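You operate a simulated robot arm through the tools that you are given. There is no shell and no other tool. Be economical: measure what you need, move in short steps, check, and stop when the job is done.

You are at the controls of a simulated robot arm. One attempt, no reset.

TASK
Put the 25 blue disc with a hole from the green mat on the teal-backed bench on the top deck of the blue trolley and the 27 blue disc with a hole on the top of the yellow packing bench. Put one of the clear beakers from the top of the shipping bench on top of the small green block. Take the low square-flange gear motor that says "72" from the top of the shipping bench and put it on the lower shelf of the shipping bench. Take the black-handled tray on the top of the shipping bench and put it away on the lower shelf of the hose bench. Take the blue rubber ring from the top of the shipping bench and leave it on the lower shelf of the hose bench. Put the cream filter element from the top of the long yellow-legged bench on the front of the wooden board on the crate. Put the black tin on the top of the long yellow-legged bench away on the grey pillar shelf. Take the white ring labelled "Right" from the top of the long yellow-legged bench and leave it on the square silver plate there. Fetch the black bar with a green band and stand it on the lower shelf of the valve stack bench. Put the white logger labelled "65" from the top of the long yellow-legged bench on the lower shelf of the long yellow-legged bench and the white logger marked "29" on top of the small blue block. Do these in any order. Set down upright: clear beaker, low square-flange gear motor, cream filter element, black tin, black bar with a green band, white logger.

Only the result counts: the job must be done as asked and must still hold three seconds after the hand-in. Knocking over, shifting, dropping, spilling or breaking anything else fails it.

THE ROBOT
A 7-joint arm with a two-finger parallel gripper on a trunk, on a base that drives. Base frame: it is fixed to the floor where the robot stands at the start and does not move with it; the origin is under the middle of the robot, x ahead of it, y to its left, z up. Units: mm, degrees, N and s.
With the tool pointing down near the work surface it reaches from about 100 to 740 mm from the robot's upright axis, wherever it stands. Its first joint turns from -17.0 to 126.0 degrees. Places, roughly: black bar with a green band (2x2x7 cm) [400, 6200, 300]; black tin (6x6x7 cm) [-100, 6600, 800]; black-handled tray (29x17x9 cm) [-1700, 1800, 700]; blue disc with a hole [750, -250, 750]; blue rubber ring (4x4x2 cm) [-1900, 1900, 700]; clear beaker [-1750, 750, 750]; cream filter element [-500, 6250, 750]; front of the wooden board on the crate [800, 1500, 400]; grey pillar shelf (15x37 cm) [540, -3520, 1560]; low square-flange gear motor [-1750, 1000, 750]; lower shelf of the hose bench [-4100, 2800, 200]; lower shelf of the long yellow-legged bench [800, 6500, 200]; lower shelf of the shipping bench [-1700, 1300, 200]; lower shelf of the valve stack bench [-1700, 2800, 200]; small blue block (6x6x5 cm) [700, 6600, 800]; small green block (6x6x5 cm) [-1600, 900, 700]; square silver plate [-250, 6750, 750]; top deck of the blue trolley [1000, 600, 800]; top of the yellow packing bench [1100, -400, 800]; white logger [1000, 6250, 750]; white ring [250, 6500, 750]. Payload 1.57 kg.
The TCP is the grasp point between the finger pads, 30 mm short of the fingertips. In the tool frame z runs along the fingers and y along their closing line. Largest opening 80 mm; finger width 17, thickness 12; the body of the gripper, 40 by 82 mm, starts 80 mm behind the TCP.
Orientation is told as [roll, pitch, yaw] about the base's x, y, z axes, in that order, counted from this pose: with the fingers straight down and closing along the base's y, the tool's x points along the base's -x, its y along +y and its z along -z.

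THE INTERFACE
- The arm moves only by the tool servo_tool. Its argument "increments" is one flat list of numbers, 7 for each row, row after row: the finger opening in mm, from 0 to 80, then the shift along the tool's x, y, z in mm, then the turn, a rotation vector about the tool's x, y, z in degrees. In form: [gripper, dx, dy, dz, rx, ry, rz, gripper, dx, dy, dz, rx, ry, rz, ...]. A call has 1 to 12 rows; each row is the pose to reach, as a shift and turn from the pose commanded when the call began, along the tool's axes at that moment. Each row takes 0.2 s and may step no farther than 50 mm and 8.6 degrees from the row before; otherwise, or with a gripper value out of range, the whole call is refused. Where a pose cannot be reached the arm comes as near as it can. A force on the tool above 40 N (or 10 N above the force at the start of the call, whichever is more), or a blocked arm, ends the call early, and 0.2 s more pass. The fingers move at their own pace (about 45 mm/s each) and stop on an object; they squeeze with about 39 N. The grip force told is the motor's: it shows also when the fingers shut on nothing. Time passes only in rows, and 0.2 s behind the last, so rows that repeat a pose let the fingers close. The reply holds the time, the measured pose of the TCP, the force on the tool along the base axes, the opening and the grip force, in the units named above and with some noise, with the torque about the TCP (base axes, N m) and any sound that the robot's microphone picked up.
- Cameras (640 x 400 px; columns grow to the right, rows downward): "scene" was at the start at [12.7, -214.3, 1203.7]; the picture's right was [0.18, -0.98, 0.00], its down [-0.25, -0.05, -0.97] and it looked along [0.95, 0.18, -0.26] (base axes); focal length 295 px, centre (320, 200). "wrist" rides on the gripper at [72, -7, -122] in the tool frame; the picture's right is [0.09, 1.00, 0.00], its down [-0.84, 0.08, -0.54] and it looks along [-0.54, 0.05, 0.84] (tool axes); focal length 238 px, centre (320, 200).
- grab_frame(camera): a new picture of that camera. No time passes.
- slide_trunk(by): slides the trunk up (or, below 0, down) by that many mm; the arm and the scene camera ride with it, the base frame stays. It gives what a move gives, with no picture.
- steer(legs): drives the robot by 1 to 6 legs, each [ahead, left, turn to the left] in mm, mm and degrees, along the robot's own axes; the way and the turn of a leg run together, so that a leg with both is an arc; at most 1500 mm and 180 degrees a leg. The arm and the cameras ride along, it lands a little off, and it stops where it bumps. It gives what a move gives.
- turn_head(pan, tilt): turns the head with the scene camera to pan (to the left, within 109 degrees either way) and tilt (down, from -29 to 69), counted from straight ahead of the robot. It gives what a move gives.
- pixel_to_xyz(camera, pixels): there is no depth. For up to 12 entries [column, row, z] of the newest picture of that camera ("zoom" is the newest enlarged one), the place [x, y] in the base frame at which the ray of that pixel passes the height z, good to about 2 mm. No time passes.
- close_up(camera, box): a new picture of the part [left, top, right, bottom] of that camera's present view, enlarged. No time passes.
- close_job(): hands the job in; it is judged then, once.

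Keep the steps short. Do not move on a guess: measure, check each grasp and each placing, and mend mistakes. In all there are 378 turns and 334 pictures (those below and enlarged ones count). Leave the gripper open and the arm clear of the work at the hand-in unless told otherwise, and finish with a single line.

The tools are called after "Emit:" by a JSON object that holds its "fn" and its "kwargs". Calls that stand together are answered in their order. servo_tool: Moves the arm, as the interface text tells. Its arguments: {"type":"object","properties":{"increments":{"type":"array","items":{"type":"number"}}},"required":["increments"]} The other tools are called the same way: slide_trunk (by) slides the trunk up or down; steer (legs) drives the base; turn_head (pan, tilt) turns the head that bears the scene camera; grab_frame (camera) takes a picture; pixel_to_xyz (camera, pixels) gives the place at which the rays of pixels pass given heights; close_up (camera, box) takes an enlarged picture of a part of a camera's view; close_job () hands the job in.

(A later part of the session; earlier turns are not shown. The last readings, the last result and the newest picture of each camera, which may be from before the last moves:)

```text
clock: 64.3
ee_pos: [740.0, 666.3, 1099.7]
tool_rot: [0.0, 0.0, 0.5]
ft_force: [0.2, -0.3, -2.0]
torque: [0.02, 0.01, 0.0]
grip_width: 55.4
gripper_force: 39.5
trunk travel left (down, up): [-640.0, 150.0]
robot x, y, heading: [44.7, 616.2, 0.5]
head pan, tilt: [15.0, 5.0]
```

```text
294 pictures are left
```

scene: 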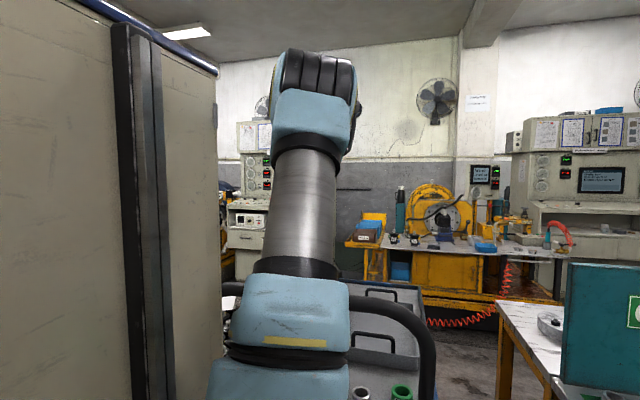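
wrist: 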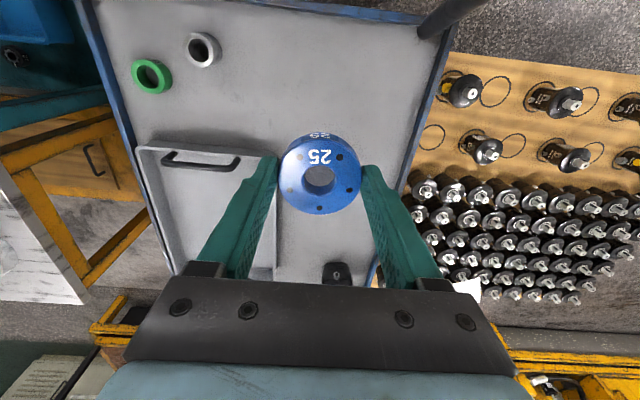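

The spot below is free. I shift 12 mm toward me and lower to TCP≈870 with the trunk.

Emit:
{"fn": "servo_tool", "kwargs": {"increments": [30, 12, 0, 0, 0, 0, 0]}}

Emit:
{"fn": "slide_trunk", "kwargs": {"by": -220}}

Emit:
{"fn": "grab_frame", "kwargs": {"camera": "wrist"}}

Emit:
{"fn": "grab_frame", "kwargs": {"camera": "scene"}}

```text
clock: 64.7
ee_pos: [727.2, 664.9, 1100.5]
tool_rot: [0.0, 0.0, 0.4]
ft_force: [-0.6, -0.2, -3.0]
torque: [0.02, 0.04, 0.02]
grip_width: 55.4
gripper_force: 39.2
trunk travel left (down, up): [-640.0, 150.0]
robot x, y, heading: [51.1, 610.7, 0.5]
head pan, tilt: [15.0, 5.0]
```

```text
clock: 67.1
ee_pos: [727.6, 665.9, 881.2]
tool_rot: [0.0, -0.1, 0.5]
ft_force: [0.8, -0.2, -2.3]
torque: [0.02, 0.0, -0.05]
grip_width: 55.4
gripper_force: 38.7
trunk travel left (down, up): [-420.0, 370.0]
robot x, y, heading: [47.2, 610.8, 0.5]
head pan, tilt: [15.0, 5.0]
```

```text
293 pictures are left
```

wrist: 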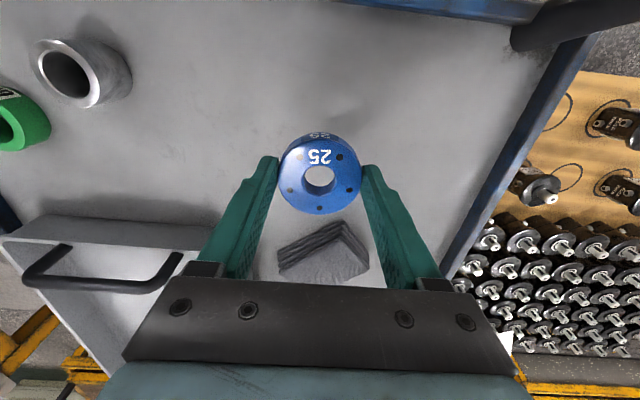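

```text
292 pictures are left
```

scene: 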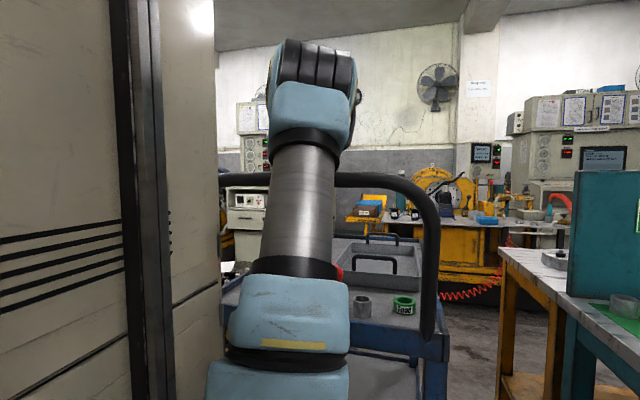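

Clear of the block. I go down in small guarded steps until contact.

Emit:
{"fn": "servo_tool", "kwargs": {"increments": [30, 0, 0, 40, 0, 0, 0, 30, 0, 0, 50, 0, 0, 0, 30, 0, 0, 54, 0, 0, 0, 30, 0, 0, 58, 0, 0, 0, 30, 0, 0, 61, 0, 0, 0, 30, 0, 0, 64, 0, 0, 0, 30, 0, 0, 67, 0, 0, 0, 30, 0, 0, 70, 0, 0, 0, 30, 0, 0, 73, 0, 0, 0]}}

Emit:
{"fn": "grab_frame", "kwargs": {"camera": "wrist"}}

```text
clock: 69.1
ee_pos: [731.3, 666.5, 819.4]
tool_rot: [0.2, -1.2, 0.4]
ft_force: [0.0, 0.9, -2.9]
torque: [0.03, 0.0, 0.0]
grip_width: 55.2
gripper_force: 39.0
trunk travel left (down, up): [-420.0, 370.0]
robot x, y, heading: [46.8, 613.5, 0.7]
head pan, tilt: [15.0, 5.0]
```

```text
291 pictures are left
```

wrist: 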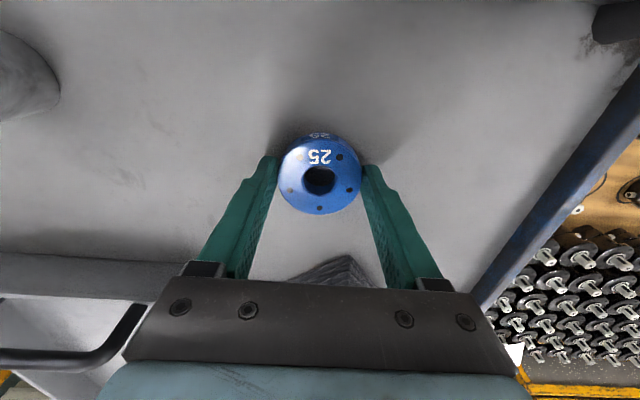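

The arm hit its reach limit (tilt -1.2°), not the deck. I back up 18 mm and let the trunk do the rest.

Emit:
{"fn": "servo_tool", "kwargs": {"increments": [30, 0, 0, -10, 0, 0, 0, 30, 0, 0, -25, 0, 0, 0]}}

Emit:
{"fn": "slide_trunk", "kwargs": {"by": -80}}

```text
clock: 69.7
ee_pos: [726.8, 666.5, 827.5]
tool_rot: [-0.1, 0.3, 0.5]
ft_force: [0.1, -1.0, -2.1]
torque: [0.0, 0.05, 0.02]
grip_width: 55.1
gripper_force: 39.2
trunk travel left (down, up): [-420.0, 370.0]
robot x, y, heading: [49.5, 616.3, 0.6]
head pan, tilt: [15.0, 5.0]
```

```text
clock: 70.6
ee_pos: [786.0, 683.5, 876.7]
tool_rot: [5.0, -13.3, -1.5]
ft_force: [0.0, -0.5, -2.3]
torque: [0.0, 0.01, 0.01]
grip_width: 55.2
gripper_force: 39.3
trunk travel left (down, up): [-362.0, 428.0]
robot x, y, heading: [48.5, 613.3, 0.1]
head pan, tilt: [15.0, 5.0]
stopped: the arm was blocked; the commanded pose is now the measured one
```

The arm is blocked, probably resting on the handle. I look before doing anything.

Emit:
{"fn": "grab_frame", "kwargs": {"camera": "wrist"}}

Emit:
{"fn": "turn_head", "kwargs": {"pan": 15, "tilt": 25}}

Emit:
{"fn": "grab_frame", "kwargs": {"camera": "scene"}}

```text
290 pictures are left
```

wrist: 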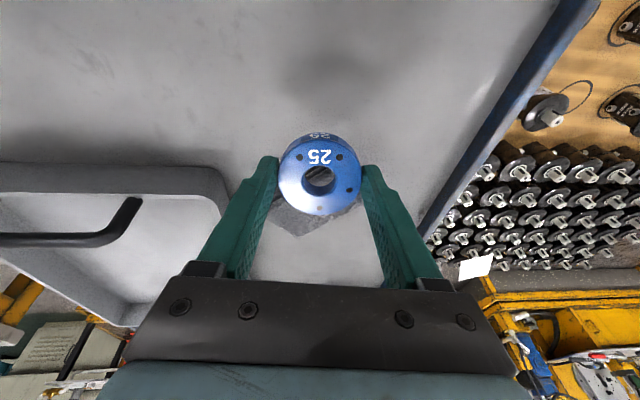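

```text
clock: 71.4
ee_pos: [786.1, 680.7, 874.2]
tool_rot: [4.6, -13.0, -1.5]
ft_force: [-0.3, -0.6, -2.3]
torque: [-0.03, 0.02, -0.01]
grip_width: 55.3
gripper_force: 39.7
trunk travel left (down, up): [-362.0, 428.0]
robot x, y, heading: [51.6, 611.6, 0.4]
head pan, tilt: [15.0, 25.0]
```

```text
289 pictures are left
```

scene: 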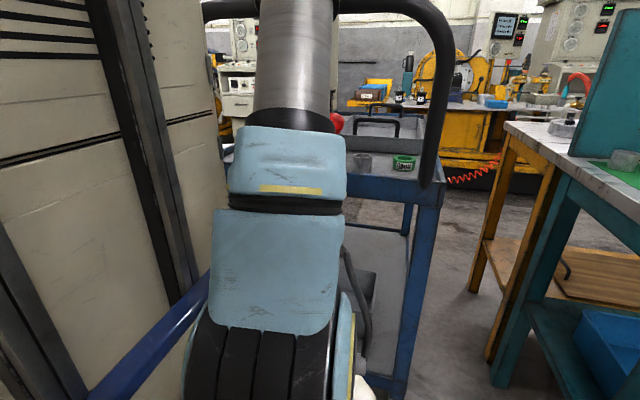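

The upper arm leans on the handle bar. I raise the trunk to free it, then check whether the trolley moved.

Emit:
{"fn": "slide_trunk", "kwargs": {"by": 120}}

Emit:
{"fn": "grab_frame", "kwargs": {"camera": "wrist"}}

Emit:
{"fn": "grab_frame", "kwargs": {"camera": "scene"}}

```text
clock: 72.9
ee_pos: [788.6, 681.2, 989.4]
tool_rot: [4.7, -12.5, -1.5]
ft_force: [-1.2, 0.2, -2.8]
torque: [0.01, 0.0, 0.04]
grip_width: 55.0
gripper_force: 38.8
trunk travel left (down, up): [-482.0, 308.0]
robot x, y, heading: [49.6, 612.4, 0.3]
head pan, tilt: [15.0, 25.0]
```

```text
288 pictures are left
```

wrist: 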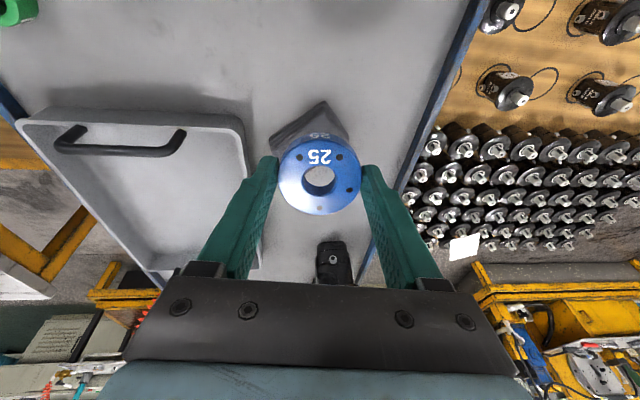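

```text
287 pictures are left
```

scene: 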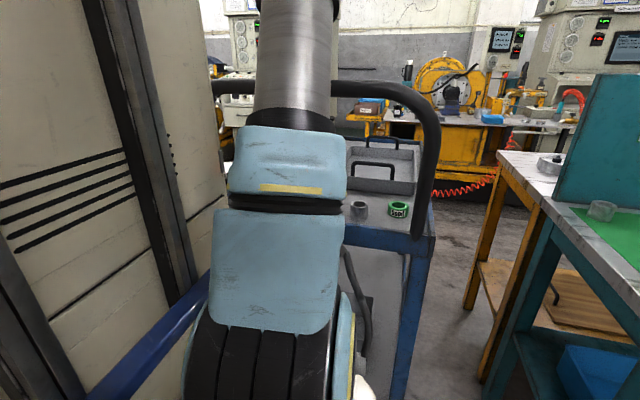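

Raising the trunk further, then levelling the tool and retracting.

Emit:
{"fn": "slide_trunk", "kwargs": {"by": 230}}

Emit:
{"fn": "servo_tool", "kwargs": {"increments": [30, 35, -5, 0, 1.2, 3.1, -0.4, 30, 70, -10, 0, 2.4, 6.2, -0.8, 30, 105, -15, 0, 3.5, 9.4, -1.1, 30, 140, -15, 0, 4.7, 12.5, -1.5]}}

Emit:
{"fn": "grab_frame", "kwargs": {"camera": "wrist"}}

```text
clock: 75.3
ee_pos: [789.4, 679.8, 1219.5]
tool_rot: [4.7, -12.5, -1.5]
ft_force: [0.1, 0.3, -1.7]
torque: [0.01, 0.02, 0.0]
grip_width: 55.3
gripper_force: 39.5
trunk travel left (down, up): [-712.0, 78.0]
robot x, y, heading: [46.9, 613.1, 0.1]
head pan, tilt: [15.0, 25.0]
```

```text
clock: 76.3
ee_pos: [651.8, 671.2, 1187.8]
tool_rot: [-0.3, -0.1, 0.4]
ft_force: [0.6, -0.1, -3.0]
torque: [0.05, -0.01, 0.02]
grip_width: 55.0
gripper_force: 39.2
trunk travel left (down, up): [-712.0, 78.0]
robot x, y, heading: [47.7, 612.8, 0.5]
head pan, tilt: [15.0, 25.0]
```

```text
286 pictures are left
```

wrist: 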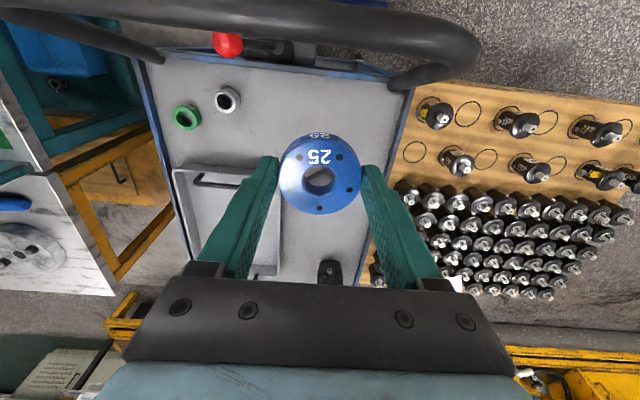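

Emit:
{"fn": "pixel_to_xyz", "kwargs": {"camera": "wrist", "pixels": [[186, 117, 800], [228, 98, 800], [332, 265, 800], [340, 58, 1000]]}}

Emit:
{"fn": "servo_tool", "kwargs": {"increments": [30, 30, 0, 0, 0, 0, 0, 30, 60, 0, 0, 0, 0, 0, 30, 88, 0, 0, 0, 0, 0]}}

Emit:
{"fn": "turn_head", "kwargs": {"pan": 15, "tilt": 69}}

Emit:
{"fn": "grab_frame", "kwargs": {"camera": "scene"}}

```text
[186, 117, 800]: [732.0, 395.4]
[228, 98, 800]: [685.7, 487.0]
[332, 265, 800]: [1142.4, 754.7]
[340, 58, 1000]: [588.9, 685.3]
```

```text
clock: 77.1
ee_pos: [564.4, 668.9, 1186.8]
tool_rot: [-0.3, -0.1, 0.5]
ft_force: [-0.3, 0.6, -2.0]
torque: [0.0, 0.01, 0.01]
grip_width: 55.1
gripper_force: 38.9
trunk travel left (down, up): [-712.0, 78.0]
robot x, y, heading: [48.1, 615.1, 0.7]
head pan, tilt: [15.0, 25.0]
```

```text
clock: 78.2
ee_pos: [564.1, 668.4, 1188.5]
tool_rot: [-0.2, 0.0, 0.7]
ft_force: [-0.8, 0.3, -2.8]
torque: [-0.01, 0.0, 0.04]
grip_width: 55.0
gripper_force: 39.3
trunk travel left (down, up): [-712.0, 78.0]
robot x, y, heading: [48.7, 614.3, 0.3]
head pan, tilt: [15.0, 68.8]
```

```text
285 pictures are left
```

scene: 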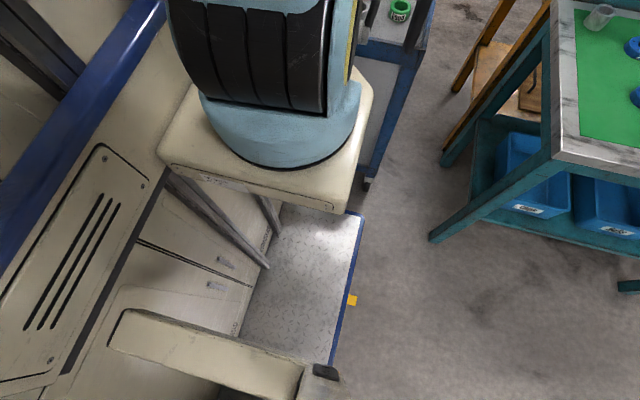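

Emit:
{"fn": "pixel_to_xyz", "kwargs": {"camera": "scene", "pixels": [[362, 213, 60], [368, 182, 30], [370, 80, 1100], [360, 210, 1050], [415, 50, 790], [352, 240, 60]]}}

```text
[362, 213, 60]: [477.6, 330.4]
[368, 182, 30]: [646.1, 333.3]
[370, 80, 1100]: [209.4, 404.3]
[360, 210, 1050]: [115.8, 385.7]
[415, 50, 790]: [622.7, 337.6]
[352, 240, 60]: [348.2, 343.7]
```

There is about 150 mm of room. I drive 110 mm ahead, then set the trunk to the start height and check.

Emit:
{"fn": "steer", "kwargs": {"legs": [[110, 0, 0]]}}

Emit:
{"fn": "servo_tool", "kwargs": {"increments": [30, -27, 0, 0, 0, 0, 0, 30, -53, 0, 0, 0, 0, 0]}}

Emit:
{"fn": "slide_trunk", "kwargs": {"by": -160}}

Emit:
{"fn": "turn_head", "kwargs": {"pan": 15, "tilt": 25}}

Emit:
{"fn": "grab_frame", "kwargs": {"camera": "scene"}}

Emit:
{"fn": "grab_frame", "kwargs": {"camera": "wrist"}}

```text
clock: 79.4
ee_pos: [675.4, 669.9, 1187.9]
tool_rot: [-0.1, -0.1, 0.4]
ft_force: [-0.3, 0.4, -2.8]
torque: [0.0, 0.0, 0.0]
grip_width: 55.3
gripper_force: 39.3
trunk travel left (down, up): [-712.0, 78.0]
robot x, y, heading: [162.6, 614.4, 0.3]
head pan, tilt: [15.0, 68.8]
```

```text
clock: 80.0
ee_pos: [726.8, 669.2, 1187.6]
tool_rot: [-0.2, -0.1, 0.4]
ft_force: [0.3, -0.3, -1.0]
torque: [0.01, -0.04, -0.01]
grip_width: 55.0
gripper_force: 39.1
trunk travel left (down, up): [-712.0, 78.0]
robot x, y, heading: [160.0, 614.4, 0.6]
head pan, tilt: [15.0, 68.8]
```

```text
clock: 81.9
ee_pos: [728.7, 669.1, 1028.4]
tool_rot: [-0.1, -0.1, 0.4]
ft_force: [0.3, -0.2, -2.6]
torque: [0.03, 0.03, 0.0]
grip_width: 55.0
gripper_force: 39.2
trunk travel left (down, up): [-552.0, 238.0]
robot x, y, heading: [159.8, 613.6, 0.5]
head pan, tilt: [15.0, 68.8]
```

```text
clock: 83.0
ee_pos: [729.5, 669.1, 1027.5]
tool_rot: [-0.2, -0.2, 0.3]
ft_force: [-0.1, 0.2, -3.1]
torque: [-0.01, -0.01, -0.02]
grip_width: 55.0
gripper_force: 39.3
trunk travel left (down, up): [-552.0, 238.0]
robot x, y, heading: [159.0, 612.1, 0.3]
head pan, tilt: [15.0, 25.0]
```

```text
284 pictures are left
```

scene: 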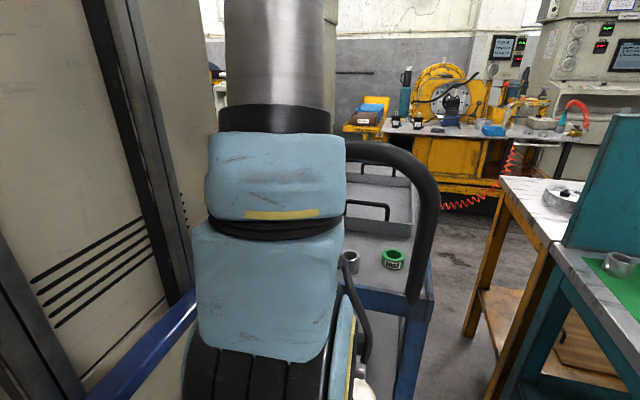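

```text
283 pictures are left
```

wrist: 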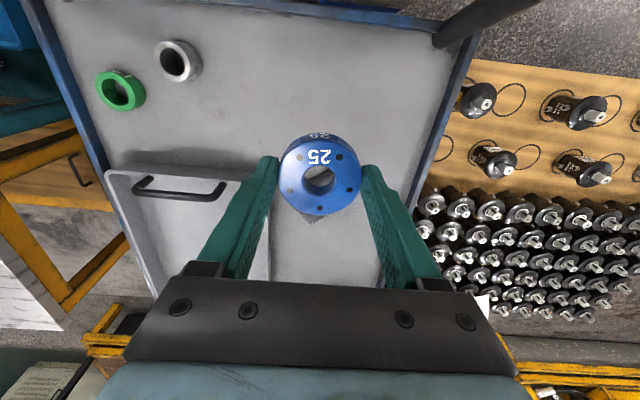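

The upper arm now stands upright, clear of the bar. I lower: trunk 60, then arm in guarded steps.

Emit:
{"fn": "slide_trunk", "kwargs": {"by": -80}}

Emit:
{"fn": "servo_tool", "kwargs": {"increments": [30, 0, 0, 40, 0, 0, 0, 30, 0, 0, 80, 0, 0, 0, 30, 0, 0, 105, 0, 0, 0]}}

Emit:
{"fn": "servo_tool", "kwargs": {"increments": [30, 0, 0, 5, 0, 0, 0, 30, 0, 0, 10, 0, 0, 0, 30, 0, 0, 14, 0, 0, 0, 30, 0, 0, 18, 0, 0, 0, 30, 0, 0, 22, 0, 0, 0, 30, 0, 0, 26, 0, 0, 0, 30, 0, 0, 30, 0, 0, 0, 30, 0, 0, 34, 0, 0, 0]}}

Emit:
{"fn": "grab_frame", "kwargs": {"camera": "wrist"}}

```text
clock: 84.2
ee_pos: [727.6, 669.7, 947.1]
tool_rot: [-0.3, -0.1, 0.4]
ft_force: [-0.8, 0.5, -1.8]
torque: [-0.04, 0.05, 0.01]
grip_width: 54.9
gripper_force: 38.4
trunk travel left (down, up): [-472.0, 318.0]
robot x, y, heading: [160.4, 611.9, 0.5]
head pan, tilt: [15.0, 25.0]
```

```text
clock: 85.0
ee_pos: [727.4, 670.0, 842.2]
tool_rot: [-0.3, -0.2, 0.4]
ft_force: [0.2, 0.3, -3.3]
torque: [0.02, 0.0, 0.05]
grip_width: 55.1
gripper_force: 38.4
trunk travel left (down, up): [-472.0, 318.0]
robot x, y, heading: [159.9, 616.6, 0.3]
head pan, tilt: [15.0, 25.0]
```

```text
clock: 86.9
ee_pos: [727.9, 668.7, 811.3]
tool_rot: [-0.2, -0.4, 0.5]
ft_force: [-10.1, -3.3, 25.1]
torque: [0.36, 0.64, 0.22]
grip_width: 55.0
gripper_force: 39.2
trunk travel left (down, up): [-472.0, 318.0]
robot x, y, heading: [160.0, 615.9, 0.5]
head pan, tilt: [15.0, 25.0]
stopped in row 8: the force on the tool passed its limit at 42 N (the readings are from after the stop); the commanded pose is now the measured one
```

```text
282 pictures are left
```

wrist: 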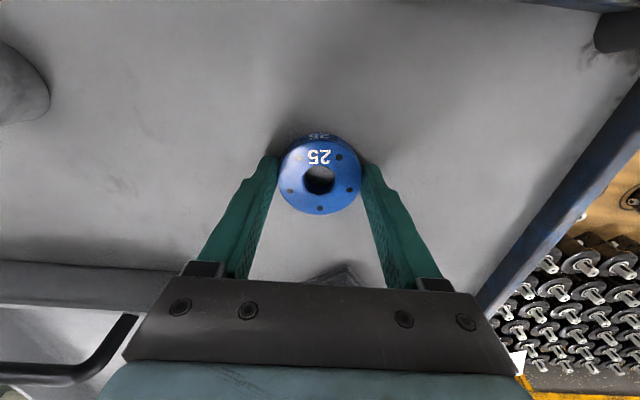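

Contact with the deck. I open and rise.

Emit:
{"fn": "servo_tool", "kwargs": {"increments": [65, 0, 0, -1, 0, 0, 0, 75, 0, 0, -1, 0, 0, 0, 75, 0, 0, -1, 0, 0, 0, 75, 0, 0, -30, 0, 0, 0, 75, 0, 0, -70, 0, 0, 0, 75, 0, 0, -115, 0, 0, 0, 75, 0, 0, -160, 0, 0, 0]}}

Emit:
{"fn": "slide_trunk", "kwargs": {"by": 230}}

Emit:
{"fn": "grab_frame", "kwargs": {"camera": "wrist"}}

```text
clock: 88.5
ee_pos: [727.2, 670.1, 972.2]
tool_rot: [-0.1, -0.2, 0.5]
ft_force: [0.5, -0.2, -0.3]
torque: [-0.02, 0.01, 0.01]
grip_width: 75.1
gripper_force: 0.1
trunk travel left (down, up): [-472.0, 318.0]
robot x, y, heading: [161.7, 613.0, 0.7]
head pan, tilt: [15.0, 25.0]
```

```text
clock: 91.0
ee_pos: [726.4, 669.8, 1201.3]
tool_rot: [-0.1, -0.2, 0.4]
ft_force: [0.0, -0.1, 0.7]
torque: [0.02, 0.04, -0.01]
grip_width: 74.8
gripper_force: 0.0
trunk travel left (down, up): [-702.0, 88.0]
robot x, y, heading: [158.3, 611.9, 0.5]
head pan, tilt: [15.0, 25.0]
```

```text
281 pictures are left
```

wrist: 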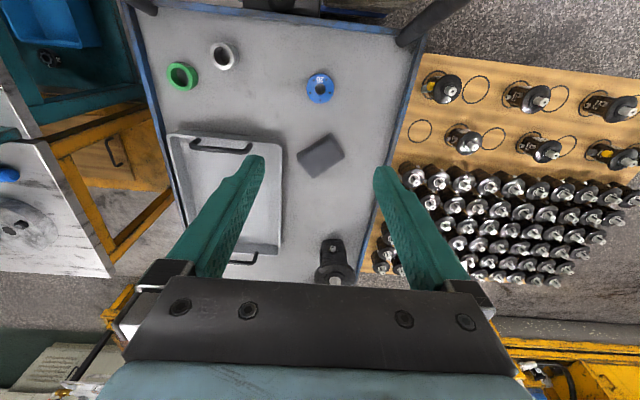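

Disc 25 stands on the deck and nothing else moved. I back off and go right to fetch disc 27.

Emit:
{"fn": "steer", "kwargs": {"legs": [[-180, 0, -0.5], [0, -700, 0], [28, 0, 0]]}}

Emit:
{"fn": "servo_tool", "kwargs": {"increments": [80, -40, 0, 0, 0, 0, 0, 80, -80, 0, 0, 0, 0, 0, 80, -120, -5, 0, 0, 0, 0]}}

Emit:
{"fn": "slide_trunk", "kwargs": {"by": -150}}

Emit:
{"fn": "grab_frame", "kwargs": {"camera": "wrist"}}

```text
clock: 96.3
ee_pos: [576.3, -20.0, 1202.1]
tool_rot: [-0.3, -0.3, 0.5]
ft_force: [-0.2, -0.2, 0.5]
torque: [0.01, 0.03, 0.01]
grip_width: 74.8
gripper_force: 0.2
trunk travel left (down, up): [-702.0, 88.0]
robot x, y, heading: [9.1, -80.2, 0.5]
head pan, tilt: [15.0, 25.0]
```

```text
clock: 97.1
ee_pos: [695.6, -24.0, 1202.7]
tool_rot: [-0.2, -0.3, 0.5]
ft_force: [-0.2, -0.2, 0.1]
torque: [0.01, -0.06, -0.04]
grip_width: 79.9
gripper_force: 0.1
trunk travel left (down, up): [-702.0, 88.0]
robot x, y, heading: [11.3, -76.4, 0.8]
head pan, tilt: [15.0, 25.0]
```

```text
clock: 98.8
ee_pos: [696.4, -25.2, 1052.5]
tool_rot: [-0.2, -0.2, 0.5]
ft_force: [-1.6, 0.5, -0.9]
torque: [-0.01, -0.01, 0.01]
grip_width: 80.2
gripper_force: 0.0
trunk travel left (down, up): [-552.0, 238.0]
robot x, y, heading: [10.1, -75.5, 0.3]
head pan, tilt: [15.0, 25.0]
```

```text
280 pictures are left
```

wrist: 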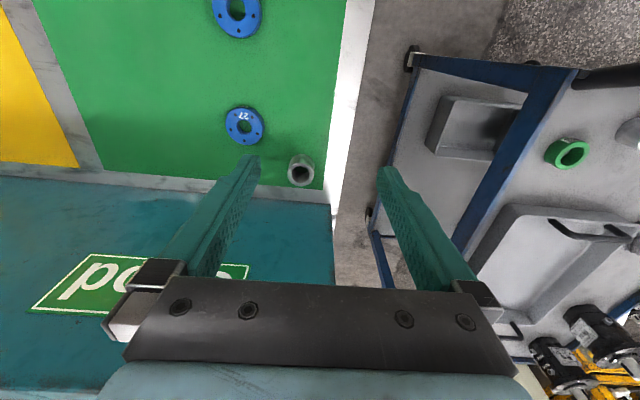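

Emit:
{"fn": "pixel_to_xyz", "kwargs": {"camera": "wrist", "pixels": [[244, 125, 811], [300, 168, 840], [225, 126, 811], [263, 126, 811]]}}

Emit:
{"fn": "servo_tool", "kwargs": {"increments": [80, -10, -30, 30, 0, 0, 0, 80, -20, -60, 60, 0, 0, 0, 80, -30, -90, 90, 0, 0, 0, 80, -40, -112, 120, 0, 0, 0]}}

Emit:
{"fn": "grab_frame", "kwargs": {"camera": "wrist"}}

```text
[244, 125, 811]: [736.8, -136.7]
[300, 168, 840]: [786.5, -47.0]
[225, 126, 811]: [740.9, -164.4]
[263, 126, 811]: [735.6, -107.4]
```

```text
clock: 99.8
ee_pos: [738.2, -136.6, 932.5]
tool_rot: [-0.2, -0.4, 0.6]
ft_force: [0.4, 0.6, -0.3]
torque: [0.01, -0.01, -0.01]
grip_width: 80.4
gripper_force: 0.1
trunk travel left (down, up): [-552.0, 238.0]
robot x, y, heading: [10.7, -72.6, 0.6]
head pan, tilt: [15.0, 25.0]
```

```text
279 pictures are left
```

wrist: 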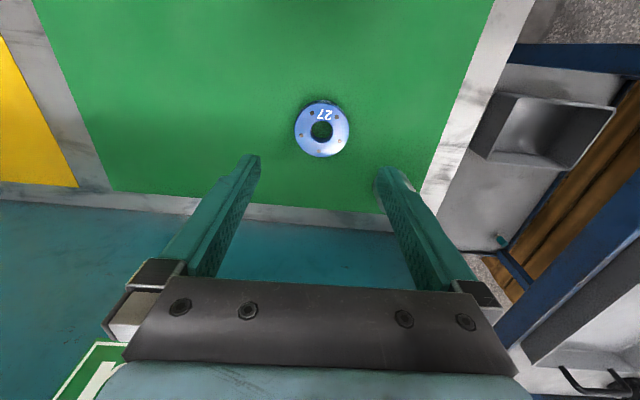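

Centred on disc 27. I go down and grip.

Emit:
{"fn": "servo_tool", "kwargs": {"increments": [80, 0, 0, 45, 0, 0, 0, 80, 0, 0, 85, 0, 0, 0, 80, 0, 0, 102, 0, 0, 0, 30, 0, 0, 102, 0, 0, 0, 30, 0, 0, 102, 0, 0, 0, 30, 0, 0, 102, 0, 0, 0, 30, 0, 0, 102, 0, 0, 0]}}

Emit:
{"fn": "servo_tool", "kwargs": {"increments": [30, 0, 0, -40, 0, 0, 0, 30, 0, 0, -80, 0, 0, 0, 30, 30, 0, -130, 0, 0, 0, 30, 60, 0, -170, 0, 0, 0]}}

Emit:
{"fn": "slide_trunk", "kwargs": {"by": 238}}

Emit:
{"fn": "grab_frame", "kwargs": {"camera": "wrist"}}

```text
clock: 101.4
ee_pos: [737.7, -136.5, 830.9]
tool_rot: [-0.2, -0.3, 0.5]
ft_force: [-0.7, -0.3, 0.5]
torque: [0.0, -0.02, 0.02]
grip_width: 55.4
gripper_force: 37.5
trunk travel left (down, up): [-552.0, 238.0]
robot x, y, heading: [5.6, -72.9, 0.6]
head pan, tilt: [15.0, 25.0]
```

```text
refused: row 3 steps farther than a row can; nothing moved
```

```text
clock: 103.9
ee_pos: [737.2, -138.2, 1068.3]
tool_rot: [-0.2, -0.3, 0.5]
ft_force: [0.0, -0.2, -2.5]
torque: [-0.01, 0.01, 0.01]
grip_width: 55.2
gripper_force: 39.1
trunk travel left (down, up): [-790.0, 0.0]
robot x, y, heading: [10.8, -76.9, 0.7]
head pan, tilt: [15.0, 25.0]
```

```text
278 pictures are left
```

wrist: 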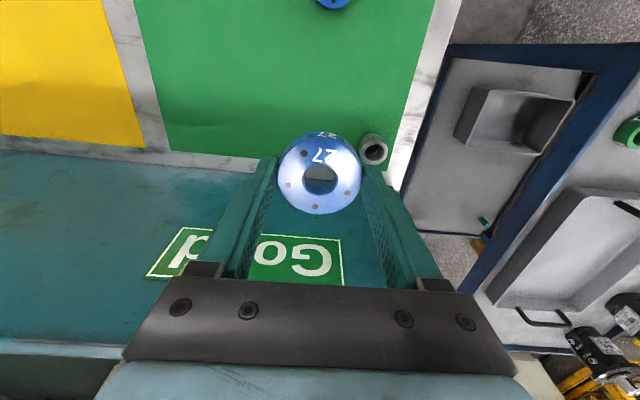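

Disc 27 gripped. I retract the arm, then drive back, right, and ahead past the teal bench's right end to view the packing bench.

Emit:
{"fn": "servo_tool", "kwargs": {"increments": [30, 30, 0, -30, 0, 0, 0, 30, 60, 0, -60, 0, 0, 0, 30, 90, 0, -90, 0, 0, 0, 30, 120, 0, -120, 0, 0, 0, 30, 150, 0, -150, 0, 0, 0, 30, 180, 0, -170, 0, 0, 0]}}

Emit:
{"fn": "steer", "kwargs": {"legs": [[-100, 0, -0.5], [0, -1180, 0], [300, 0, 0]]}}

Emit:
{"fn": "turn_head", "kwargs": {"pan": 15, "tilt": 25}}

Emit:
{"fn": "grab_frame", "kwargs": {"camera": "scene"}}

Emit:
{"fn": "grab_frame", "kwargs": {"camera": "wrist"}}

```text
clock: 105.3
ee_pos: [557.9, -137.7, 1237.7]
tool_rot: [-0.2, -0.4, 0.5]
ft_force: [1.5, 0.3, -2.3]
torque: [0.01, 0.06, -0.01]
grip_width: 55.1
gripper_force: 39.0
trunk travel left (down, up): [-790.0, 0.0]
robot x, y, heading: [11.8, -78.0, 0.6]
head pan, tilt: [15.0, 25.0]
```

```text
clock: 113.7
ee_pos: [753.9, -1323.9, 1238.7]
tool_rot: [-0.3, -0.3, 0.3]
ft_force: [-0.3, 0.1, -1.5]
torque: [0.0, 0.01, -0.01]
grip_width: 55.2
gripper_force: 39.2
trunk travel left (down, up): [-790.0, 0.0]
robot x, y, heading: [205.1, -1262.2, 0.1]
head pan, tilt: [15.0, 25.0]
```

```text
clock: 114.3
ee_pos: [754.4, -1324.3, 1238.0]
tool_rot: [-0.1, -0.4, 0.3]
ft_force: [0.0, -0.7, -2.3]
torque: [0.02, -0.01, -0.01]
grip_width: 55.5
gripper_force: 38.6
trunk travel left (down, up): [-790.0, 0.0]
robot x, y, heading: [209.4, -1262.2, 0.4]
head pan, tilt: [15.0, 25.0]
```

```text
277 pictures are left
```

scene: 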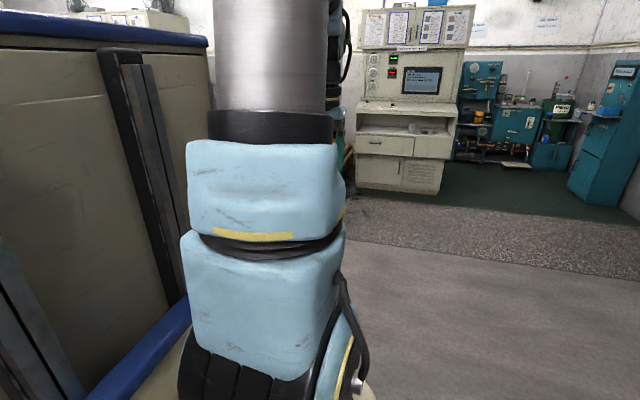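

```text
276 pictures are left
```

wrist: 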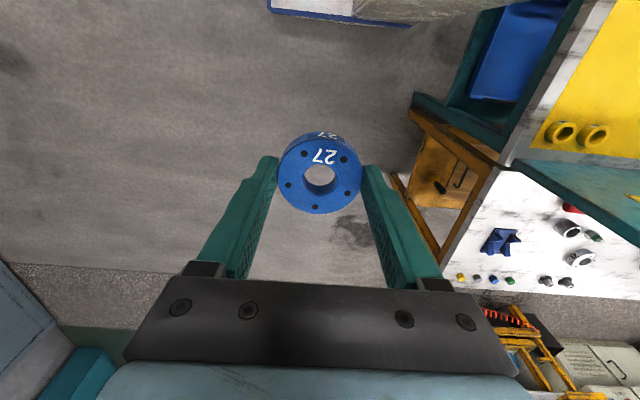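

I see the packing bench's right end at the right. Zoom and measure.

Emit:
{"fn": "close_up", "kwargs": {"camera": "wrist", "box": [400, 130, 640, 310]}}

Emit:
{"fn": "pixel_to_xyz", "kwargs": {"camera": "wrist", "pixels": [[497, 165, 800], [443, 270, 800], [500, 241, 800], [565, 228, 800], [595, 285, 800], [490, 210, 800], [462, 277, 800], [545, 262, 800]]}}

```text
2.22 times, centred on (520, 220) of wrist
```

zoom: 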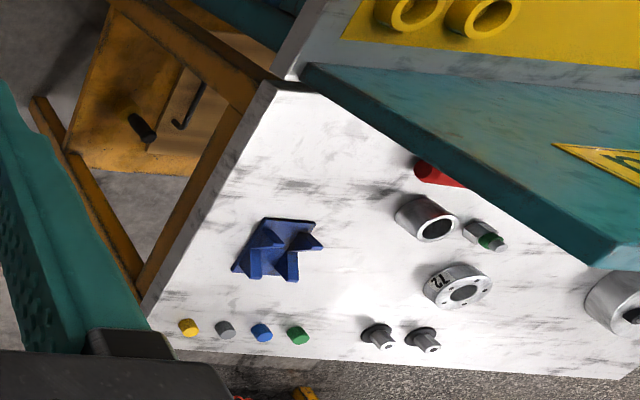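

```text
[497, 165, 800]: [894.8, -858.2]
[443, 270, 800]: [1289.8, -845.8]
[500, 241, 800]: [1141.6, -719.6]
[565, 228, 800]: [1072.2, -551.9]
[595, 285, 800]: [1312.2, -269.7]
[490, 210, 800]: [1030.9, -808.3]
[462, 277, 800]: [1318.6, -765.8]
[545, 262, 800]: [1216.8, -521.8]
```

Free spot near (1020, -745). I'll approach facing +y so the hand's camera stays away from the teal panel.

Emit:
{"fn": "steer", "kwargs": {"legs": [[0, -150, 0], [748, 0, 0], [0, 0, 90]]}}

Emit:
{"fn": "grab_frame", "kwargs": {"camera": "wrist"}}

Emit:
{"fn": "turn_head", "kwargs": {"pan": 5, "tilt": 50}}

Emit:
{"fn": "grab_frame", "kwargs": {"camera": "scene"}}

```text
clock: 123.2
ee_pos: [1019.7, -857.7, 1237.6]
tool_rot: [-0.2, -0.3, 91.0]
ft_force: [-0.1, -1.3, -2.8]
torque: [-0.01, 0.02, -0.02]
grip_width: 55.3
gripper_force: 38.5
trunk travel left (down, up): [-790.0, 0.0]
robot x, y, heading: [961.0, -1407.6, 91.3]
head pan, tilt: [15.0, 25.0]
```

```text
274 pictures are left
```

wrist: 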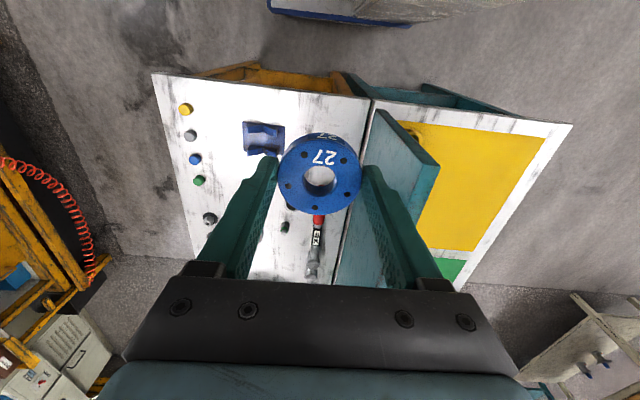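

```text
clock: 124.1
ee_pos: [1020.0, -857.9, 1237.4]
tool_rot: [-0.3, -0.3, 91.1]
ft_force: [0.7, 0.5, -2.4]
torque: [0.0, -0.01, -0.01]
grip_width: 55.6
gripper_force: 38.7
trunk travel left (down, up): [-790.0, 0.0]
robot x, y, heading: [962.8, -1405.6, 91.4]
head pan, tilt: [5.0, 50.0]
```

```text
273 pictures are left
```

scene: 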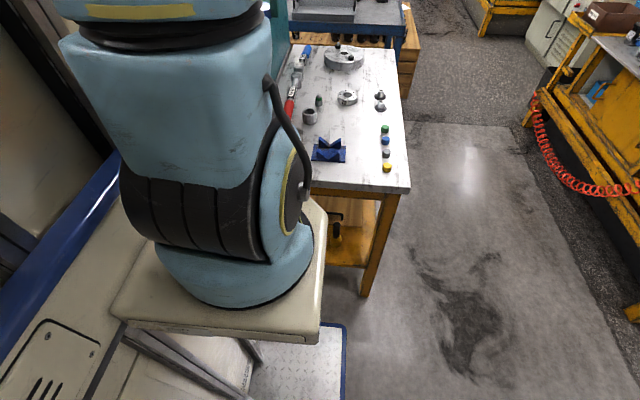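

Emit:
{"fn": "pixel_to_xyz", "kwargs": {"camera": "wrist", "pixels": [[153, 74, 800], [153, 74, 780], [185, 109, 800], [263, 137, 800], [318, 210, 800], [340, 75, 1100], [375, 110, 1100], [320, 120, 800]]}}

Emit:
{"fn": "pixel_to_xyz", "kwargs": {"camera": "scene", "pixels": [[410, 188, 800], [410, 188, 780], [387, 166, 800], [330, 150, 800], [289, 112, 800]]}}

Emit:
{"fn": "close_up", "kwargs": {"camera": "wrist", "box": [150, 50, 450, 240]}}

```text
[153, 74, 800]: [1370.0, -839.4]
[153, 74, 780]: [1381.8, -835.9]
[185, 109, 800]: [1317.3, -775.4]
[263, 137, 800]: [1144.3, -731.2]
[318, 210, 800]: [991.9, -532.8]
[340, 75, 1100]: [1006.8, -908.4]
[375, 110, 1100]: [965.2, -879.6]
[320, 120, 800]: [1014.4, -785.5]
```

```text
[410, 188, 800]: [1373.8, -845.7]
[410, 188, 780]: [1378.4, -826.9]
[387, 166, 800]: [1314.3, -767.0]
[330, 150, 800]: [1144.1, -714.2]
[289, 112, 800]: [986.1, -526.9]
```

```text
2.11 times, centred on (300, 145) of wrist
```

zoom: 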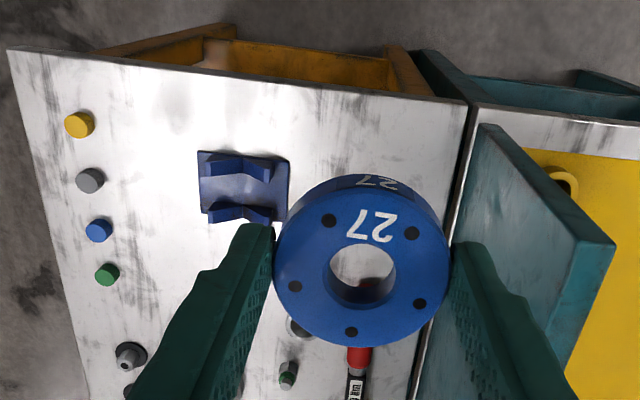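

Free area right of the V-block. I drive 78 mm ahead, then lower.

Emit:
{"fn": "steer", "kwargs": {"legs": [[78, 0, 0]]}}

Emit:
{"fn": "slide_trunk", "kwargs": {"by": -300}}

Emit:
{"fn": "grab_frame", "kwargs": {"camera": "wrist"}}

```text
clock: 125.2
ee_pos: [1019.3, -779.3, 1236.9]
tool_rot: [-0.2, -0.3, 91.0]
ft_force: [-0.1, 0.5, -2.5]
torque: [-0.01, 0.01, 0.0]
grip_width: 55.1
gripper_force: 38.7
trunk travel left (down, up): [-790.0, 0.0]
robot x, y, heading: [958.9, -1329.6, 90.8]
head pan, tilt: [5.0, 50.0]
```

```text
clock: 128.2
ee_pos: [1019.1, -778.7, 937.7]
tool_rot: [-0.1, -0.3, 91.0]
ft_force: [-0.2, 0.5, -2.2]
torque: [0.0, -0.02, 0.02]
grip_width: 55.6
gripper_force: 38.8
trunk travel left (down, up): [-490.0, 300.0]
robot x, y, heading: [967.5, -1327.2, 91.3]
head pan, tilt: [5.0, 50.0]
```

```text
271 pictures are left
```

wrist: 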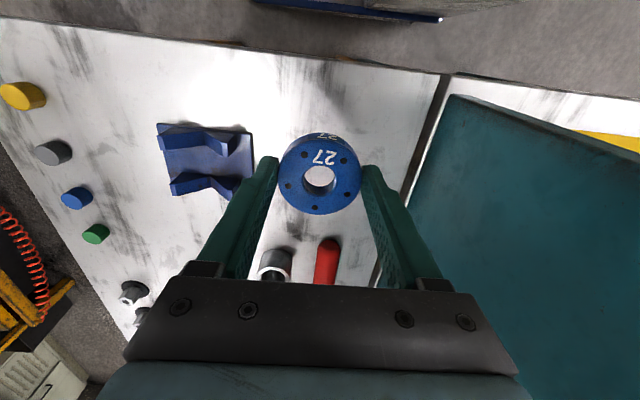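

Clear below. I lower in guarded steps to contact.

Emit:
{"fn": "servo_tool", "kwargs": {"increments": [30, 0, 0, 45, 0, 0, 0, 30, 0, 0, 85, 0, 0, 0, 30, 0, 0, 91, 0, 0, 0, 30, 0, 0, 95, 0, 0, 0, 30, 0, 0, 98, 0, 0, 0, 30, 0, 0, 101, 0, 0, 0, 30, 0, 0, 104, 0, 0, 0, 30, 0, 0, 107, 0, 0, 0, 30, 0, 0, 110, 0, 0, 0, 30, 0, 0, 113, 0, 0, 0]}}

Emit:
{"fn": "grab_frame", "kwargs": {"camera": "wrist"}}

```text
clock: 130.3
ee_pos: [1019.7, -778.9, 830.4]
tool_rot: [-0.3, -0.7, 91.1]
ft_force: [1.7, -11.4, 26.5]
torque: [-0.74, 0.55, 0.26]
grip_width: 55.2
gripper_force: 38.7
trunk travel left (down, up): [-490.0, 300.0]
robot x, y, heading: [961.8, -1328.1, 90.9]
head pan, tilt: [5.0, 50.0]
stopped in row 10: the force on the tool passed its limit at 47 N (the readings are from after the stop); the commanded pose is now the measured one
```

```text
270 pictures are left
```

wrist: 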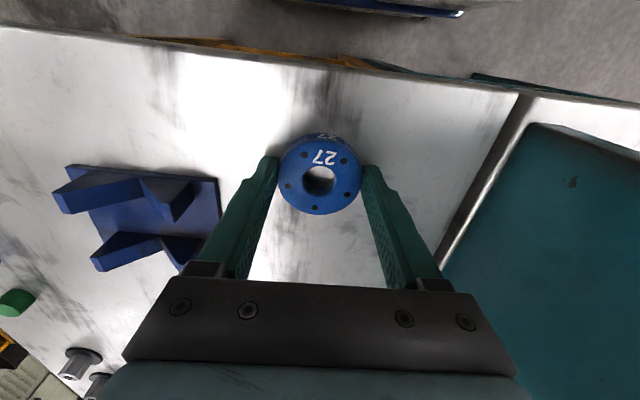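

On the bench. Open to 70 and rise.

Emit:
{"fn": "servo_tool", "kwargs": {"increments": [65, 0, 0, -1, 0, 0, 0, 70, 0, 0, -1, 0, 0, 0, 70, 0, 0, -1, 0, 0, 0, 70, 0, 0, -30, 0, 0, 0, 70, 0, 0, -70, 0, 0, 0, 70, 0, 0, -115, 0, 0, 0]}}

Emit:
{"fn": "slide_trunk", "kwargs": {"by": 300}}

Emit:
{"fn": "grab_frame", "kwargs": {"camera": "wrist"}}

```text
clock: 131.7
ee_pos: [1018.6, -779.5, 944.4]
tool_rot: [-0.1, -0.5, 91.2]
ft_force: [0.8, 0.2, -0.3]
torque: [0.0, 0.04, -0.01]
grip_width: 70.1
gripper_force: 0.0
trunk travel left (down, up): [-490.0, 300.0]
robot x, y, heading: [962.2, -1328.4, 91.2]
head pan, tilt: [5.0, 50.0]
```

```text
clock: 134.7
ee_pos: [1018.7, -779.4, 1244.3]
tool_rot: [-0.3, -0.6, 91.1]
ft_force: [-0.4, -0.5, 0.2]
torque: [-0.01, 0.01, 0.01]
grip_width: 70.1
gripper_force: 0.1
trunk travel left (down, up): [-790.0, 0.0]
robot x, y, heading: [959.0, -1328.8, 91.1]
head pan, tilt: [5.0, 50.0]
```

```text
269 pictures are left
```

wrist: 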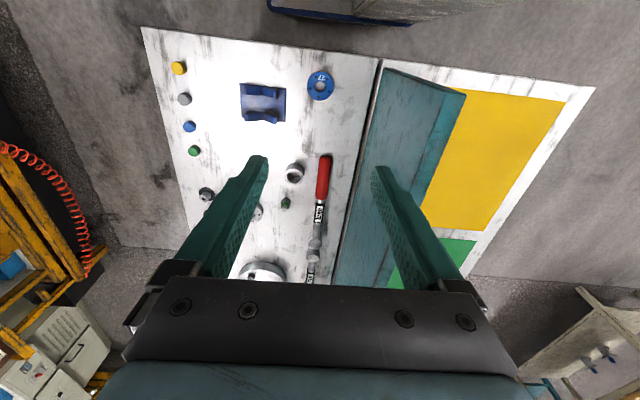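

Disc 27 is placed. Next, the shipping bench around (-1700, 1300). I drive there around the teal bench, ending facing -x at about (-300, 500).

Emit:
{"fn": "steer", "kwargs": {"legs": [[-130, 0, 0], [0, 0, 89], [1270, 0, 0], [0, -1500, 0], [0, -500, 0]]}}

Emit:
{"fn": "turn_head", "kwargs": {"pan": -15, "tilt": 20}}

Emit:
{"fn": "grab_frame", "kwargs": {"camera": "scene"}}

Emit:
{"fn": "turn_head", "kwargs": {"pan": -60, "tilt": 20}}

Emit:
{"fn": "grab_frame", "kwargs": {"camera": "scene"}}

```text
clock: 155.4
ee_pos: [-826.2, 615.4, 1243.9]
tool_rot: [-0.2, -0.6, 179.3]
ft_force: [0.4, 0.4, -0.3]
torque: [0.03, -0.02, 0.01]
grip_width: 69.9
gripper_force: 0.0
trunk travel left (down, up): [-790.0, 0.0]
robot x, y, heading: [-278.5, 543.6, 179.4]
head pan, tilt: [5.0, 50.0]
```

```text
clock: 156.3
ee_pos: [-828.1, 617.1, 1243.9]
tool_rot: [-0.2, -0.5, 179.3]
ft_force: [0.3, 0.1, -0.2]
torque: [0.0, 0.01, 0.0]
grip_width: 69.9
gripper_force: 0.1
trunk travel left (down, up): [-790.0, 0.0]
robot x, y, heading: [-280.0, 545.7, 179.3]
head pan, tilt: [-15.0, 20.0]
```

```text
268 pictures are left
```

scene: 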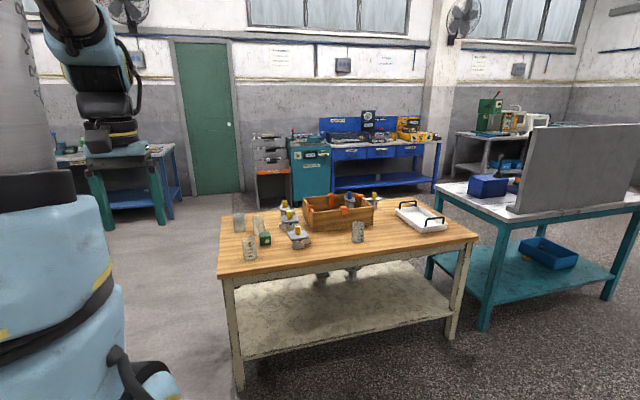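

```text
clock: 157.4
ee_pos: [-826.4, 616.8, 1242.9]
tool_rot: [-0.2, -0.6, 179.3]
ft_force: [0.0, 0.1, 0.0]
torque: [0.04, 0.0, 0.0]
grip_width: 70.1
gripper_force: 0.1
trunk travel left (down, up): [-790.0, 0.0]
robot x, y, heading: [-282.2, 543.4, 179.3]
head pan, tilt: [-60.0, 20.0]
```

```text
267 pictures are left
```

scene: 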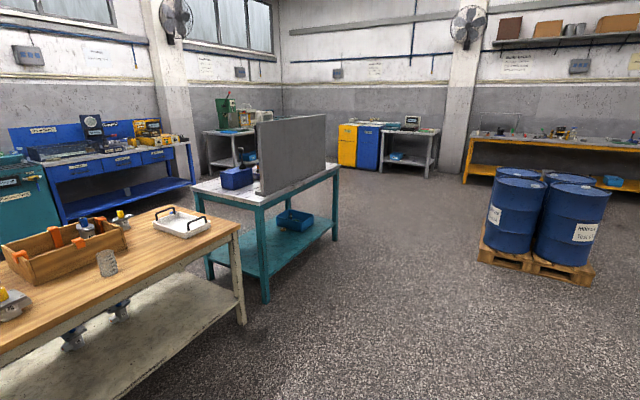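

The shipping bench (wooden top) is ahead. I zoom on its items from the pan -15 view.

Emit:
{"fn": "turn_head", "kwargs": {"pan": -15, "tilt": 25}}

Emit:
{"fn": "close_up", "kwargs": {"camera": "scene", "box": [210, 120, 370, 220]}}

Emit:
{"fn": "close_up", "kwargs": {"camera": "scene", "box": [330, 120, 490, 220]}}

Emit:
{"fn": "pixel_to_xyz", "kwargs": {"camera": "scene", "pixels": [[219, 252, 750], [221, 185, 750], [478, 215, 750], [240, 370, 0], [450, 320, 0], [320, 200, 750]]}}

```text
clock: 158.6
ee_pos: [-826.5, 617.7, 1243.2]
tool_rot: [-0.2, -0.7, 179.3]
ft_force: [-0.8, 0.4, 0.3]
torque: [0.02, -0.01, 0.02]
grip_width: 69.9
gripper_force: 0.1
trunk travel left (down, up): [-790.0, 0.0]
robot x, y, heading: [-281.1, 544.3, 179.3]
head pan, tilt: [-15.0, 25.0]
```

```text
4.00 times, centred on (290, 170) of scene
```

zoom: 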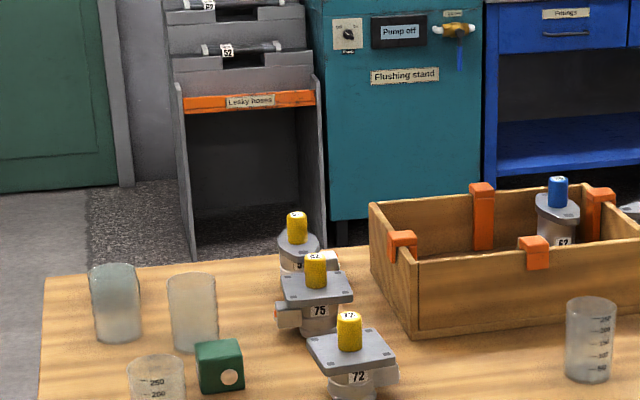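

```text
4.00 times, centred on (410, 170) of scene
```

zoom: 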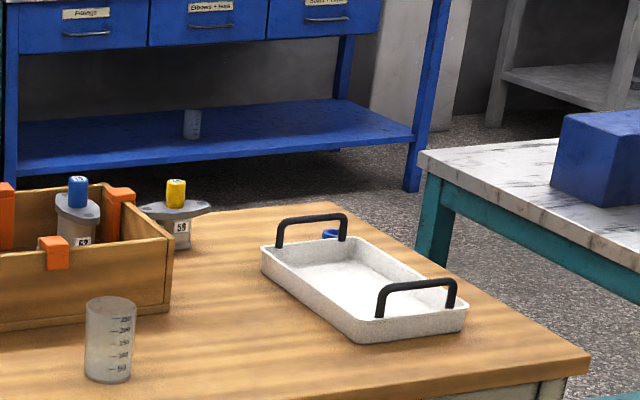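

```text
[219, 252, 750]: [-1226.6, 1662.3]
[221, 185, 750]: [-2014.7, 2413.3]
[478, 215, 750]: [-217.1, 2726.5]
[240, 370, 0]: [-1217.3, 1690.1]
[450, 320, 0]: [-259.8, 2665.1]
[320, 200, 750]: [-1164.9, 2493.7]
```

Emit:
{"fn": "grab_frame", "kwargs": {"camera": "scene"}}

Emit:
{"fn": "pixel_to_xyz", "kwargs": {"camera": "scene", "pixels": [[219, 252, 740], [478, 213, 740], [242, 362, 0], [450, 313, 0], [221, 180, 740], [480, 300, 0], [585, 275, 0], [298, 215, 760]]}}

```text
264 pictures are left
```

scene: 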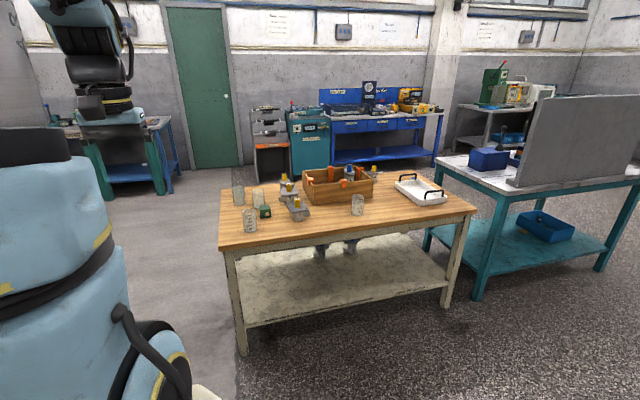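

```text
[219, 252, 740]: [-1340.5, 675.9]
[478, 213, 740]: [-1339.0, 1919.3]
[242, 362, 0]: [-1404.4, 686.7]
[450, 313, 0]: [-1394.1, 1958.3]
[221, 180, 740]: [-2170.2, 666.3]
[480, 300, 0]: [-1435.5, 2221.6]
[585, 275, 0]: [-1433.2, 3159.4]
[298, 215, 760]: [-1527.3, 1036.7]
```

I approach to (-800, 900) and use the wrist camera over the bench.

Emit:
{"fn": "steer", "kwargs": {"legs": [[0, -300, 0.7], [570, 0, 0]]}}

Emit:
{"fn": "grab_frame", "kwargs": {"camera": "wrist"}}

Emit:
{"fn": "turn_head", "kwargs": {"pan": 10, "tilt": 50}}

Emit:
{"fn": "grab_frame", "kwargs": {"camera": "scene"}}

```text
clock: 163.5
ee_pos: [-1393.8, 917.4, 1243.9]
tool_rot: [-0.3, -0.6, 179.7]
ft_force: [-0.3, 1.1, 0.6]
torque: [0.0, 0.02, 0.02]
grip_width: 70.2
gripper_force: 0.0
trunk travel left (down, up): [-790.0, 0.0]
robot x, y, heading: [-851.0, 849.0, 179.8]
head pan, tilt: [-15.0, 25.0]
```

```text
263 pictures are left
```

wrist: 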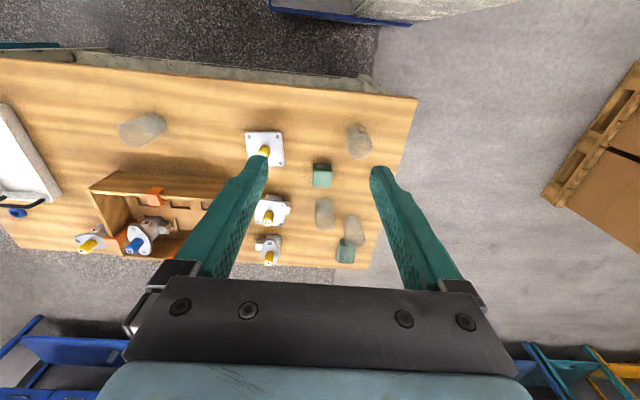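

```text
clock: 164.3
ee_pos: [-1395.3, 916.3, 1243.6]
tool_rot: [-0.1, -0.6, 179.6]
ft_force: [0.3, -0.3, 0.2]
torque: [0.0, -0.01, -0.02]
grip_width: 69.9
gripper_force: 0.2
trunk travel left (down, up): [-790.0, 0.0]
robot x, y, heading: [-850.9, 848.1, 179.6]
head pan, tilt: [10.0, 50.0]
```

```text
262 pictures are left
```

scene: 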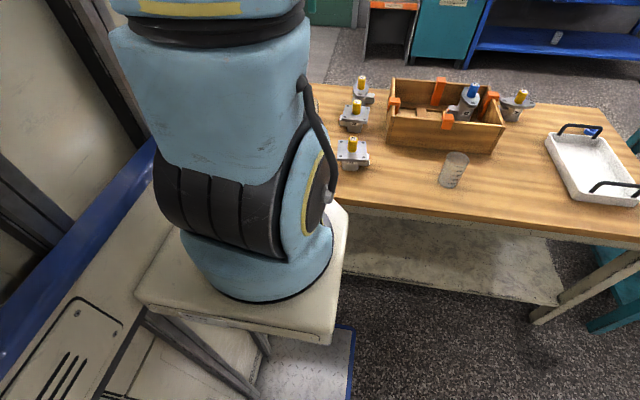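

I zoom the wrist view: there seem to be two green objects.

Emit:
{"fn": "close_up", "kwargs": {"camera": "wrist", "box": [220, 110, 400, 275]}}

Emit:
{"fn": "pixel_to_xyz", "kwargs": {"camera": "wrist", "pixels": [[322, 173, 780], [346, 250, 780], [358, 135, 840], [325, 212, 840], [353, 232, 840], [147, 127, 840], [265, 148, 780], [416, 98, 740], [371, 268, 740], [270, 207, 780]]}}

```text
2.42 times, centred on (310, 192) of wrist
```

zoom: 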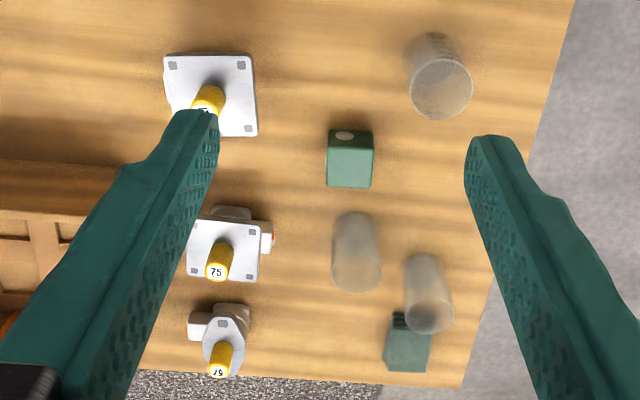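

```text
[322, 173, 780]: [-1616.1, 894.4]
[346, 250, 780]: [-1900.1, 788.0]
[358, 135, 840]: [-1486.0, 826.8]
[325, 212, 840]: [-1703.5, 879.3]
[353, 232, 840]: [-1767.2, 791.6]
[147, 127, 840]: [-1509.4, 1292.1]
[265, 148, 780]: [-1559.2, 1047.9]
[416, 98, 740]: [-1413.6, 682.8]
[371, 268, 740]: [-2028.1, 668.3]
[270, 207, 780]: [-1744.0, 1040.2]
```

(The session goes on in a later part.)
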